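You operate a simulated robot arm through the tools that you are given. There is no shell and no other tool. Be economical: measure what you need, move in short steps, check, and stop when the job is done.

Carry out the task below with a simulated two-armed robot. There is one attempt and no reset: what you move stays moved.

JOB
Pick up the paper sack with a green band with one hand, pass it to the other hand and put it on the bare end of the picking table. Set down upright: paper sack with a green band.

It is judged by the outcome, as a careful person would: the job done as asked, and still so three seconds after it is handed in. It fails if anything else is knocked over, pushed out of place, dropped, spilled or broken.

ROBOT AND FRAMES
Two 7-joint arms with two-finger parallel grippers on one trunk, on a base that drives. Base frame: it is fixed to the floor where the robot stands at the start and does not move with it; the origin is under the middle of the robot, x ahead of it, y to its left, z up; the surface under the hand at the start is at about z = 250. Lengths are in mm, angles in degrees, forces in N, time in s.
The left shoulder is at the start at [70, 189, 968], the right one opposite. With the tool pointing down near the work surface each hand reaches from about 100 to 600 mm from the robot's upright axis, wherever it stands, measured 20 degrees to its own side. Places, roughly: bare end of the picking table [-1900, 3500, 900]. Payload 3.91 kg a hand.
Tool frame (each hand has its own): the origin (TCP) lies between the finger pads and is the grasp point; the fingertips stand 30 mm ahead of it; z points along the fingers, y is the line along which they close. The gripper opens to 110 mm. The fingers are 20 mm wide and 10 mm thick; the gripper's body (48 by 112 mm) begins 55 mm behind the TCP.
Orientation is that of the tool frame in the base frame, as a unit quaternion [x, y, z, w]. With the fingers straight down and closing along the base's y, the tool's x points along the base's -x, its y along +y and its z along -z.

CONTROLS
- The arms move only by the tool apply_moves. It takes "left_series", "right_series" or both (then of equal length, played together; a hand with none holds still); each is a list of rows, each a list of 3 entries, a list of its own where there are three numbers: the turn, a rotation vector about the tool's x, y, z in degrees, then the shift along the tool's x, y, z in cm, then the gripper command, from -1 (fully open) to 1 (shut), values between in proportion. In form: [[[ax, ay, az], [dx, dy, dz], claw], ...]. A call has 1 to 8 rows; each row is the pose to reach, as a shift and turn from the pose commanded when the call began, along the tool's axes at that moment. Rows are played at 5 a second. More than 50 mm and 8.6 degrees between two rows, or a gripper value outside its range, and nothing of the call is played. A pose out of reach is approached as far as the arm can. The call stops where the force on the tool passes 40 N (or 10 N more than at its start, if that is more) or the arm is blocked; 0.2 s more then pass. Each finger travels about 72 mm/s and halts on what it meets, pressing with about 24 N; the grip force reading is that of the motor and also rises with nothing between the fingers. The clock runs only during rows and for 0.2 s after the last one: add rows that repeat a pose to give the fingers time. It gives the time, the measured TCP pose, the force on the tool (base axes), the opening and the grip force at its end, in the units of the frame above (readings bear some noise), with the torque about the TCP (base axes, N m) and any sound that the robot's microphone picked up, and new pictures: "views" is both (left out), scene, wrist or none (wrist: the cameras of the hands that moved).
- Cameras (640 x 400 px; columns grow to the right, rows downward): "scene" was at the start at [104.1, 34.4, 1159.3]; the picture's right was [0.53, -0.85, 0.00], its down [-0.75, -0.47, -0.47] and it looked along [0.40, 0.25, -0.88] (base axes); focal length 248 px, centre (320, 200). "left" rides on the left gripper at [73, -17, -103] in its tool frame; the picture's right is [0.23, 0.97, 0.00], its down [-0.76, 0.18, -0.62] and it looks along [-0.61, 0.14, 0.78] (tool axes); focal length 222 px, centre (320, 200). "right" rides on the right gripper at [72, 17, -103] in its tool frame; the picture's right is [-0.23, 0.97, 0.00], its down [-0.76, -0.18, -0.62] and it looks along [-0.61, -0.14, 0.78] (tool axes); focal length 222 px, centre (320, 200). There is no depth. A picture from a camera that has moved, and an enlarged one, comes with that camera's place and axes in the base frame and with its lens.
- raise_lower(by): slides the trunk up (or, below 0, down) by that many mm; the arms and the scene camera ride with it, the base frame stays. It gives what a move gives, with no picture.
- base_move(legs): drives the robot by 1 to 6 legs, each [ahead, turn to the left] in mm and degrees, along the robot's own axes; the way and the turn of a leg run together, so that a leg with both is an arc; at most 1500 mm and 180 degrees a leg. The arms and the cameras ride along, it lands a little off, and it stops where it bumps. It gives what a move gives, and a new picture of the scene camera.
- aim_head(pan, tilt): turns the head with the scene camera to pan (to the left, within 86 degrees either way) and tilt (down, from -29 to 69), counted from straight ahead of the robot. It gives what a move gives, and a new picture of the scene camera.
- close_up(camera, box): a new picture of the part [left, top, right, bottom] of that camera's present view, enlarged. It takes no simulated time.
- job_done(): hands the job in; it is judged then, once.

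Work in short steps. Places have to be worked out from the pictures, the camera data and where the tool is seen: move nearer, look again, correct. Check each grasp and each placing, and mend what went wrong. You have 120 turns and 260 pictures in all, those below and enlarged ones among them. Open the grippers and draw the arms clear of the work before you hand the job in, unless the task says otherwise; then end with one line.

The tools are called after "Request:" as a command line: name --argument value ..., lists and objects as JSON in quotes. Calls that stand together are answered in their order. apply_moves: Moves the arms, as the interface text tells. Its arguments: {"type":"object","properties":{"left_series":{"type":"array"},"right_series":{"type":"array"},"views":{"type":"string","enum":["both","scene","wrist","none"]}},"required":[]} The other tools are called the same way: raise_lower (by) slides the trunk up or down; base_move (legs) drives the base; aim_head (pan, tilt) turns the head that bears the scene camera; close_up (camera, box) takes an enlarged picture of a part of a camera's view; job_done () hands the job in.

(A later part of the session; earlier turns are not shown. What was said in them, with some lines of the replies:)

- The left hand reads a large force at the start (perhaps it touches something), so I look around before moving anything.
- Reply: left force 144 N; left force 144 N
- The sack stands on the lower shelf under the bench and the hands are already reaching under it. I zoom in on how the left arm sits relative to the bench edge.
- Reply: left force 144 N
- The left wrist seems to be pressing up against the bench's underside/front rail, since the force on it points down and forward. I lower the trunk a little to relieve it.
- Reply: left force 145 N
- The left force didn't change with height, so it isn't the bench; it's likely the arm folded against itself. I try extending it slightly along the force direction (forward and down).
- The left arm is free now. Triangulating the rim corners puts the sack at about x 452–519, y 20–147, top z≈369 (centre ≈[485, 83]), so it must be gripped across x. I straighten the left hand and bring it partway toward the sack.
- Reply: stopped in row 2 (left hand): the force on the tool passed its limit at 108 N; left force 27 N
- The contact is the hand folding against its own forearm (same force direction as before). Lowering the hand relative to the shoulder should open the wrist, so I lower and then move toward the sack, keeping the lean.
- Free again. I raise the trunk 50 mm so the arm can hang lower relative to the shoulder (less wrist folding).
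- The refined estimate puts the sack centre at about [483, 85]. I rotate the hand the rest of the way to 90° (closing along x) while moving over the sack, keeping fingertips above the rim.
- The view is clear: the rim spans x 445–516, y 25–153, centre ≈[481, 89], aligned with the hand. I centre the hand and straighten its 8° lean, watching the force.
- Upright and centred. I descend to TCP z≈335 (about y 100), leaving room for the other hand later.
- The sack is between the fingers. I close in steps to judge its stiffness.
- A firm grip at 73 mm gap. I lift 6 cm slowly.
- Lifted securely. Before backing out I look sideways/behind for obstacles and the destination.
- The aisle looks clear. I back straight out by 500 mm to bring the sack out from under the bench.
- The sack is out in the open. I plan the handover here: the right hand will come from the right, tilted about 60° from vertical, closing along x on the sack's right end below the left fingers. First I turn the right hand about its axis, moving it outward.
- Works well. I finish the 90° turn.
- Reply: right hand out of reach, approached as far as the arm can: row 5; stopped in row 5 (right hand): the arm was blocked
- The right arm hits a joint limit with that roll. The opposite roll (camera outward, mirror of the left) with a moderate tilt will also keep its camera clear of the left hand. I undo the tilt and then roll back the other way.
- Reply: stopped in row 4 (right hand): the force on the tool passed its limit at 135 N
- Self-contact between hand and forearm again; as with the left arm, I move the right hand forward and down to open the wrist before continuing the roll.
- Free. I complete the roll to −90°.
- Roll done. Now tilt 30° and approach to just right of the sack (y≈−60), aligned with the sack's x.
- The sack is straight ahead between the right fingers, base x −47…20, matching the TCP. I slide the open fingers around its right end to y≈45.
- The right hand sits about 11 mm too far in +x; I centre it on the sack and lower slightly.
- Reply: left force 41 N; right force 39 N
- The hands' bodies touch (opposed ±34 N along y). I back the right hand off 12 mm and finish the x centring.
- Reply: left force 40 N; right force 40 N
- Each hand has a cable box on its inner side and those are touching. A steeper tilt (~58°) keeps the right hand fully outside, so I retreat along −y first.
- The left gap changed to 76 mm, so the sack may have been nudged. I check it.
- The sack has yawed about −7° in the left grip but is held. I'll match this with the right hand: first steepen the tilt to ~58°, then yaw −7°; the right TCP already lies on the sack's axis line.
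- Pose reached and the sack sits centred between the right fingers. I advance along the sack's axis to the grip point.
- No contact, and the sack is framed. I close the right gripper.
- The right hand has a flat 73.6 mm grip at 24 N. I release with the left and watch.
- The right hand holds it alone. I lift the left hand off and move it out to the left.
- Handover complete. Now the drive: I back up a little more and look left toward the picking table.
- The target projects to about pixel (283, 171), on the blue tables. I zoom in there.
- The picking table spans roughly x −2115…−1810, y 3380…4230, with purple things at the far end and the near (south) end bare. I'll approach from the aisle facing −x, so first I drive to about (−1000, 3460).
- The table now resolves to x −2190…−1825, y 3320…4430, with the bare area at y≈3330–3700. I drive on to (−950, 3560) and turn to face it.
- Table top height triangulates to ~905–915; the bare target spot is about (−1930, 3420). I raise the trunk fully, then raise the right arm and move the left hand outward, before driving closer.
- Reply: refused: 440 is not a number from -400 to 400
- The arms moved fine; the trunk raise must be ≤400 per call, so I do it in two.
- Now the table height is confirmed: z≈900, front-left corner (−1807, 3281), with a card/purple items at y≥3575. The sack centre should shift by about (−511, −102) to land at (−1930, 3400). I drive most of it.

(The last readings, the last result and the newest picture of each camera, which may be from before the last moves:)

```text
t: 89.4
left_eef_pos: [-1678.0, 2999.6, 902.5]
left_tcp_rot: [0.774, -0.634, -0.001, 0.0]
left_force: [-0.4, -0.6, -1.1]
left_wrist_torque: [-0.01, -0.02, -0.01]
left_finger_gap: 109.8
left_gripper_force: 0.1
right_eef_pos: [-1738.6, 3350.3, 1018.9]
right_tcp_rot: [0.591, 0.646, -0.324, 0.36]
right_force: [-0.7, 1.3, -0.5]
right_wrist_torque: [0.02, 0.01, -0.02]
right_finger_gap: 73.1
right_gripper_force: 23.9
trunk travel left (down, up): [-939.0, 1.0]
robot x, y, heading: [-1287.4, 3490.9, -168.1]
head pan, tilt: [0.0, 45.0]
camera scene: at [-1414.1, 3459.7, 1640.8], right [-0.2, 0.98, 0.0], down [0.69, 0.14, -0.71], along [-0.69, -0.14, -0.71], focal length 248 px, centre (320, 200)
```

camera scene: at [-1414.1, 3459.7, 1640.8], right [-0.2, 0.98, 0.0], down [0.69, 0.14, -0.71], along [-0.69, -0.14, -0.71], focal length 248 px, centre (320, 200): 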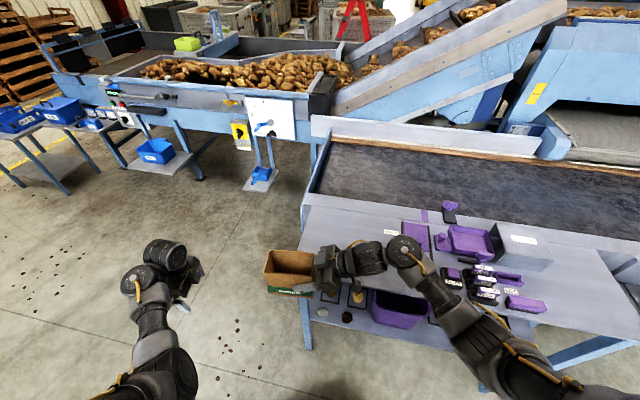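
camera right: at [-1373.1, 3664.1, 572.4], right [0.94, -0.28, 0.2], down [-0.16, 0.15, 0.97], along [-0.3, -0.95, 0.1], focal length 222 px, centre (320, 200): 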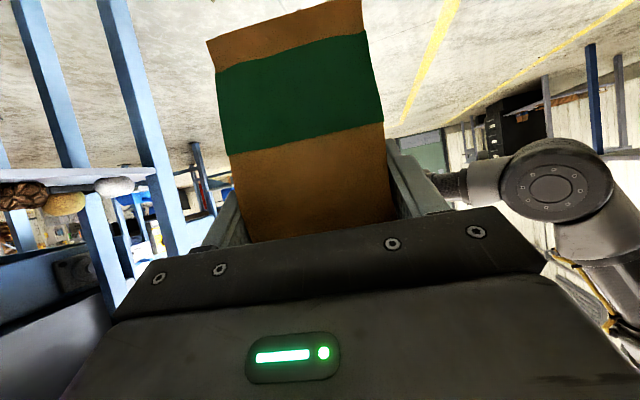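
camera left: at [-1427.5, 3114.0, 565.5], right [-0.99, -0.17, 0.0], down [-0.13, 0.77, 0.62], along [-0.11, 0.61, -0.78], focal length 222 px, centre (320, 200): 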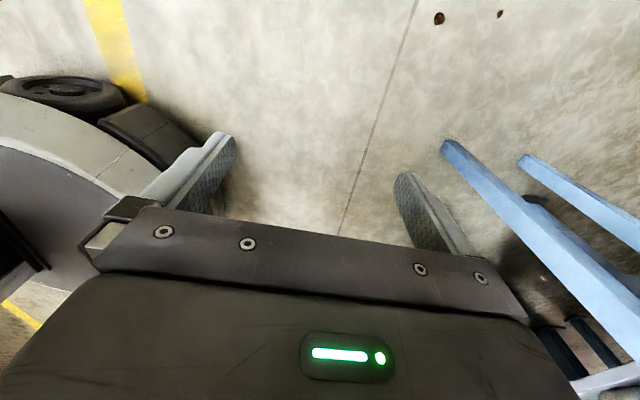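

On course, sack well above table level. I drive the remaining 165 mm and turn back square.

Request:
base_move --legs '[[165, 0], [0, -14]]'

Request:
aim_head --pan 0 --tilt 60

```text
t: 91.7
left_eef_pos: [-1946.9, 3075.6, 901.7]
left_tcp_rot: [-0.691, 0.723, 0.0, 0.0]
left_force: [-0.3, 0.2, -0.3]
left_wrist_torque: [0.0, 0.01, -0.01]
left_finger_gap: 109.9
left_gripper_force: 0.0
right_eef_pos: [-1920.3, 3429.6, 1018.9]
right_tcp_rot: [0.665, 0.569, -0.365, 0.318]
right_force: [-1.0, 0.2, 0.1]
right_wrist_torque: [-0.02, -0.02, 0.01]
right_finger_gap: 73.2
right_gripper_force: 23.8
trunk travel left (down, up): [-939.0, 1.0]
robot x, y, heading: [-1448.2, 3452.6, 178.1]
head pan, tilt: [0.0, 45.0]
camera scene: at [-1581.3, 3456.8, 1640.6], right [0.04, 1.0, 0.0], down [0.71, -0.03, -0.71], along [-0.71, 0.03, -0.71], focal length 248 px, centre (320, 200)
```

scene: 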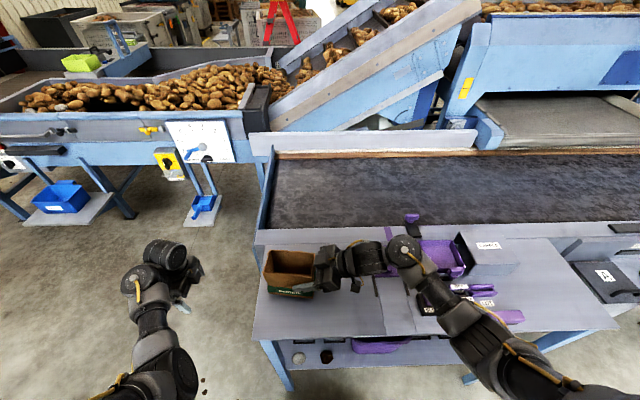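

```text
t: 92.5
left_eef_pos: [-1946.1, 3075.6, 901.9]
left_tcp_rot: [-0.691, 0.723, 0.0, -0.001]
left_force: [-0.3, -0.2, 0.0]
left_wrist_torque: [0.02, -0.04, -0.02]
left_finger_gap: 109.9
left_gripper_force: 0.1
right_eef_pos: [-1918.9, 3430.4, 1019.9]
right_tcp_rot: [0.664, 0.569, -0.365, 0.318]
right_force: [0.4, 0.0, -0.2]
right_wrist_torque: [-0.01, -0.01, 0.0]
right_finger_gap: 73.2
right_gripper_force: 24.3
trunk travel left (down, up): [-939.0, 1.0]
robot x, y, heading: [-1447.1, 3455.5, 177.9]
head pan, tilt: [0.0, 60.0]
camera scene: at [-1565.1, 3457.6, 1621.3], right [0.04, 1.0, 0.0], down [0.86, -0.03, -0.5], along [-0.5, 0.02, -0.87], focal length 248 px, centre (320, 200)
```

scene: 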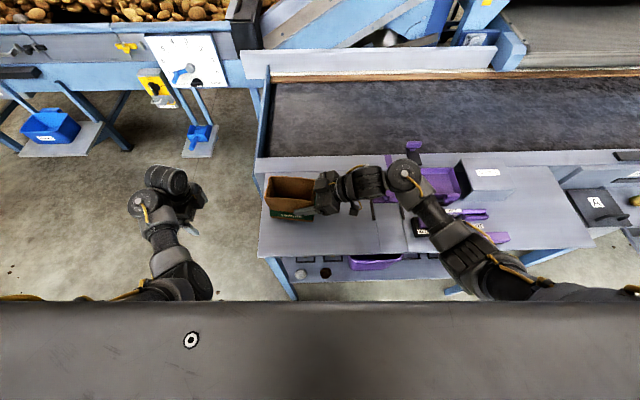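

The sack is over the bare end, centre ≈(−1925, 3392), about 50 mm inside the table's left edge. I lower 35 mm first.

Request:
apply_moves --right_series '[[[0, 0, 0], [1, 0, 0.6], 0.2], [[0, 0, 0], [2, 0, 1.25], 0.2], [[0, 0, 0], [2.97, 0, 1.86], 0.2], [[0, 0, 0], [2.97, 0, 1.86], 0.2]]' --views "both"

Request:
close_up --camera "scene" --box '[240, 140, 440, 265]'

```text
t: 93.5
left_eef_pos: [-1945.7, 3075.5, 901.5]
left_tcp_rot: [-0.691, 0.723, 0.0, -0.001]
left_force: [0.0, -0.4, -0.7]
left_wrist_torque: [0.04, 0.0, 0.04]
left_finger_gap: 109.9
left_gripper_force: 0.1
right_eef_pos: [-1921.6, 3430.6, 986.1]
right_tcp_rot: [0.663, 0.569, -0.367, 0.318]
right_force: [-4.3, -0.2, 23.4]
right_wrist_torque: [-0.04, 0.27, 0.18]
right_finger_gap: 73.7
right_gripper_force: 24.0
trunk travel left (down, up): [-939.0, 1.0]
robot x, y, heading: [-1445.1, 3452.8, 178.1]
head pan, tilt: [0.0, 60.0]
camera scene: at [-1563.4, 3457.3, 1621.5], right [0.04, 1.0, 0.0], down [0.86, -0.03, -0.5], along [-0.5, 0.02, -0.87], focal length 248 px, centre (320, 200)
camera right: at [-1884.1, 3552.8, 979.0], right [0.94, -0.27, 0.2], down [-0.16, 0.15, 0.98], along [-0.29, -0.95, 0.1], focal length 222 px, centre (320, 200)
```

scene: 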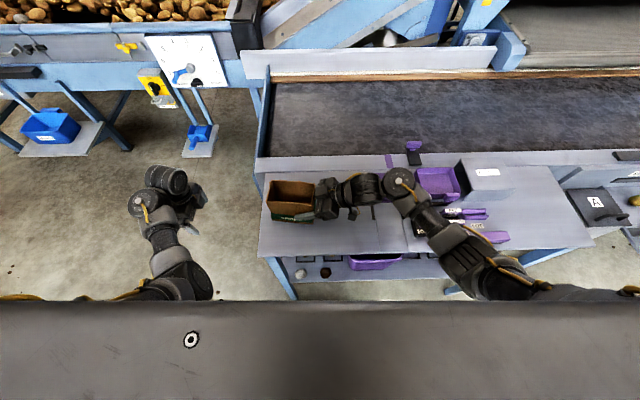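
right: 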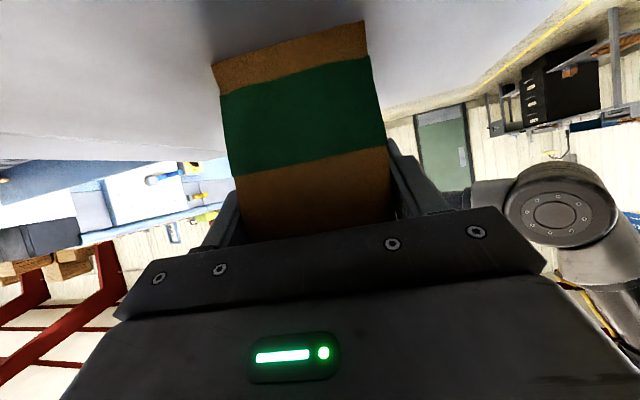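

```text
3.20 times, centred on (340, 202) of scene
camera zoom: at [-1563.4, 3457.3, 1621.5], right [0.04, 1.0, 0.0], down [0.86, -0.03, -0.5], along [-0.5, 0.02, -0.87], focal length 795 px, centre (256, 192)
```

zoom: 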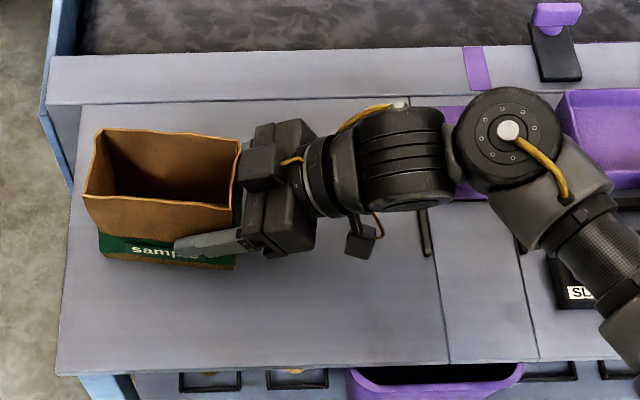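

An upward force of 23 N with little torque means the sack's base has met the table. I ease off 1.5 mm and open gradually.

Request:
apply_moves --right_series '[[[0, 0, 0], [-0.13, 0, -0.08], 0.2], [[0, 0, 0], [-0.13, 0, -0.08], -0.3], [[0, 0, 0], [-0.13, 0, -0.08], -0.4], [[0, 0, 0], [-0.13, 0, -0.08], -0.6], [[0, 0, 0], [-0.13, 0, -0.08], -1], [[0, 0, 0], [-0.13, 0, -0.08], -1], [[0, 0, 0], [-0.13, 0, -0.08], -1]]' --views "wrist"

Request:
close_up --camera "scene" --box '[240, 140, 440, 265]'

```text
t: 95.1
left_eef_pos: [-1946.1, 3075.5, 901.6]
left_tcp_rot: [-0.691, 0.723, 0.0, 0.001]
left_force: [0.0, 0.1, 0.2]
left_wrist_torque: [-0.04, 0.03, -0.02]
left_finger_gap: 110.1
left_gripper_force: 0.2
right_eef_pos: [-1919.0, 3430.5, 985.9]
right_tcp_rot: [0.665, 0.569, -0.365, 0.318]
right_force: [0.4, -0.2, -0.2]
right_wrist_torque: [-0.01, 0.01, -0.03]
right_finger_gap: 110.1
right_gripper_force: 0.0
trunk travel left (down, up): [-939.0, 1.0]
robot x, y, heading: [-1447.7, 3454.7, 177.8]
head pan, tilt: [0.0, 60.0]
camera right: at [-1883.9, 3552.8, 978.9], right [0.94, -0.27, 0.2], down [-0.16, 0.15, 0.97], along [-0.29, -0.95, 0.1], focal length 222 px, centre (320, 200)
```

right: 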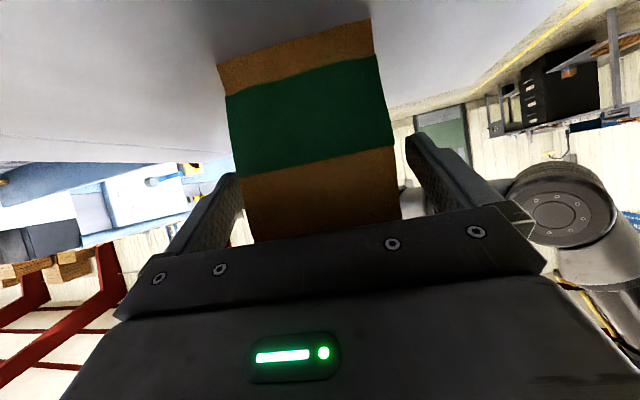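

```text
3.20 times, centred on (340, 202) of scene
camera zoom: at [-1565.2, 3457.0, 1621.2], right [0.04, 1.0, 0.0], down [0.87, -0.03, -0.5], along [-0.5, 0.02, -0.87], focal length 795 px, centre (256, 192)
```

zoom: 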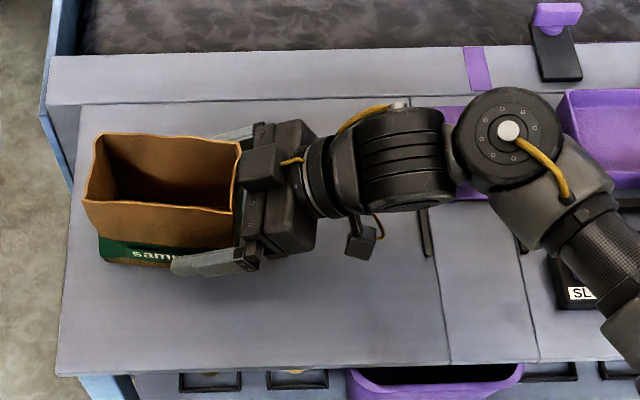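

The sack stands upright, released with clearance on both sides. I withdraw straight back along the fingers (up and to the right).

Request:
apply_moves --right_series '[[[0, 0, 0], [0, 0, -1], -1], [[0, 0, 0], [0, 0, -2.5], -1], [[0, 0, 0], [0, 0, -4.5], -1], [[0, 0, 0], [0, 0, -6.5], -1], [[0, 0, 0], [0, 0, -8.5], -1], [[0, 0, 0], [0, 0, -10.5], -1], [[0, 0, 0], [0, 0, -12.5], -1], [[0, 0, 0], [-2, 0, -14], -1]]' --views "both"

```text
t: 96.9
left_eef_pos: [-1946.4, 3075.7, 900.5]
left_tcp_rot: [-0.69, 0.723, 0.001, 0.0]
left_force: [0.4, 0.4, -0.5]
left_wrist_torque: [-0.01, 0.01, -0.01]
left_finger_gap: 110.0
left_gripper_force: 0.1
right_eef_pos: [-1906.0, 3536.4, 1077.8]
right_tcp_rot: [0.665, 0.569, -0.365, 0.318]
right_force: [0.3, -0.2, 1.0]
right_wrist_torque: [-0.01, -0.01, -0.02]
right_finger_gap: 109.7
right_gripper_force: 0.1
trunk travel left (down, up): [-939.0, 1.0]
robot x, y, heading: [-1447.9, 3450.8, 177.9]
head pan, tilt: [0.0, 60.0]
camera scene: at [-1565.5, 3456.7, 1621.2], right [0.04, 1.0, 0.0], down [0.87, -0.03, -0.5], along [-0.5, 0.02, -0.87], focal length 248 px, centre (320, 200)
camera right: at [-1868.9, 3659.6, 1070.6], right [0.94, -0.27, 0.2], down [-0.16, 0.15, 0.97], along [-0.29, -0.95, 0.1], focal length 222 px, centre (320, 200)
```

scene: 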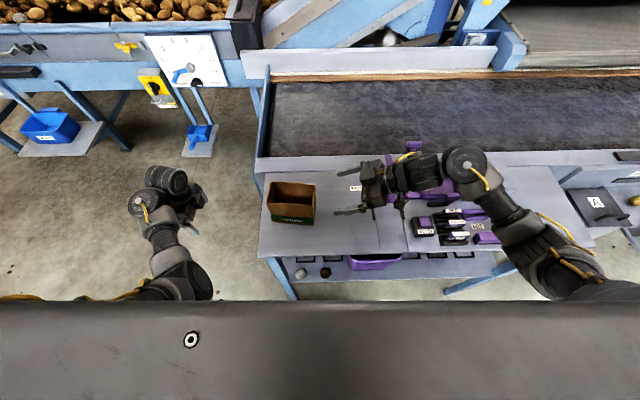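
right: 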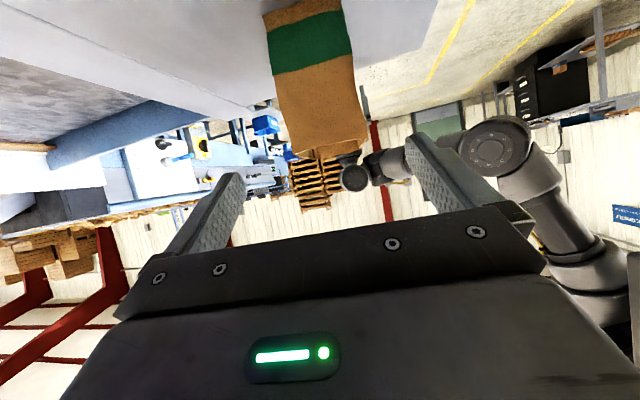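

The sack is standing upright on the bare end and nothing else was touched. I back the robot away to draw the arms clear, then check once more.

Request:
base_move --legs '[[-400, 0]]'

Request:
close_up --camera "scene" --box '[200, 40, 520, 240]'

```text
t: 99.3
left_eef_pos: [-1559.1, 3063.0, 900.7]
left_tcp_rot: [-0.689, 0.725, 0.0, 0.0]
left_force: [-0.3, 0.1, -0.2]
left_wrist_torque: [0.01, -0.02, 0.01]
left_finger_gap: 110.0
left_gripper_force: 0.1
right_eef_pos: [-1515.2, 3523.2, 1077.9]
right_tcp_rot: [0.667, 0.567, -0.366, 0.317]
right_force: [0.2, -0.4, -0.1]
right_wrist_torque: [-0.01, -0.01, -0.01]
right_finger_gap: 109.9
right_gripper_force: 0.1
trunk travel left (down, up): [-939.0, 1.0]
robot x, y, heading: [-1055.5, 3437.7, 177.4]
head pan, tilt: [0.0, 60.0]
camera scene: at [-1175.5, 3442.0, 1621.1], right [0.04, 1.0, 0.0], down [0.87, -0.04, -0.5], along [-0.5, 0.02, -0.87], focal length 248 px, centre (320, 200)
```

scene: 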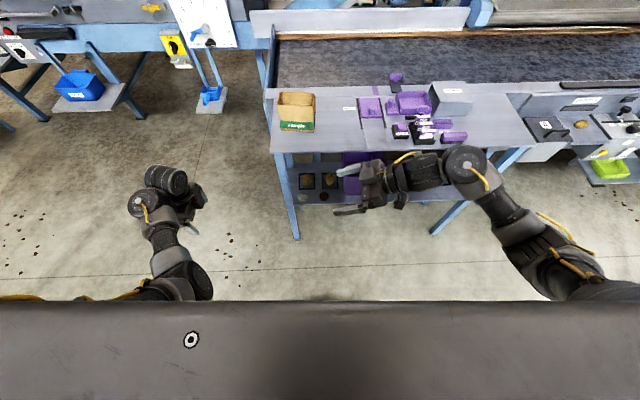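

```text
2.00 times, centred on (360, 140) of scene
camera zoom: at [-1175.5, 3442.0, 1621.1], right [0.04, 1.0, 0.0], down [0.87, -0.04, -0.5], along [-0.5, 0.02, -0.87], focal length 497 px, centre (240, 320)
```

zoom: 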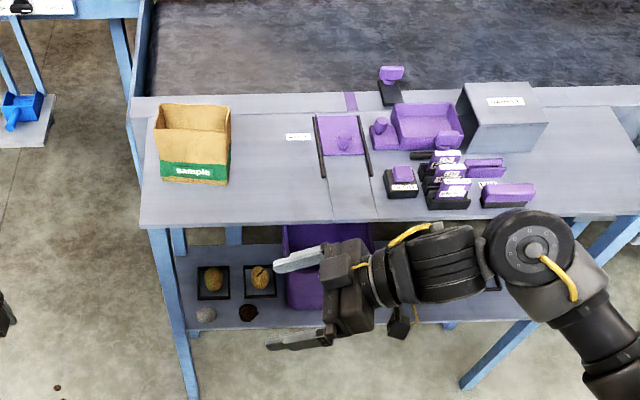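

The sack stands upright on the bare end of the picking table, the other items are undisturbed, and both grippers are open and clear, so I hand in.

Request:
job_done

```text
The job is handed in.
```

The green-band sack was picked up with the left hand, passed to the right, and set upright on the bare end of the picking table; I saw nothing else disturbed.
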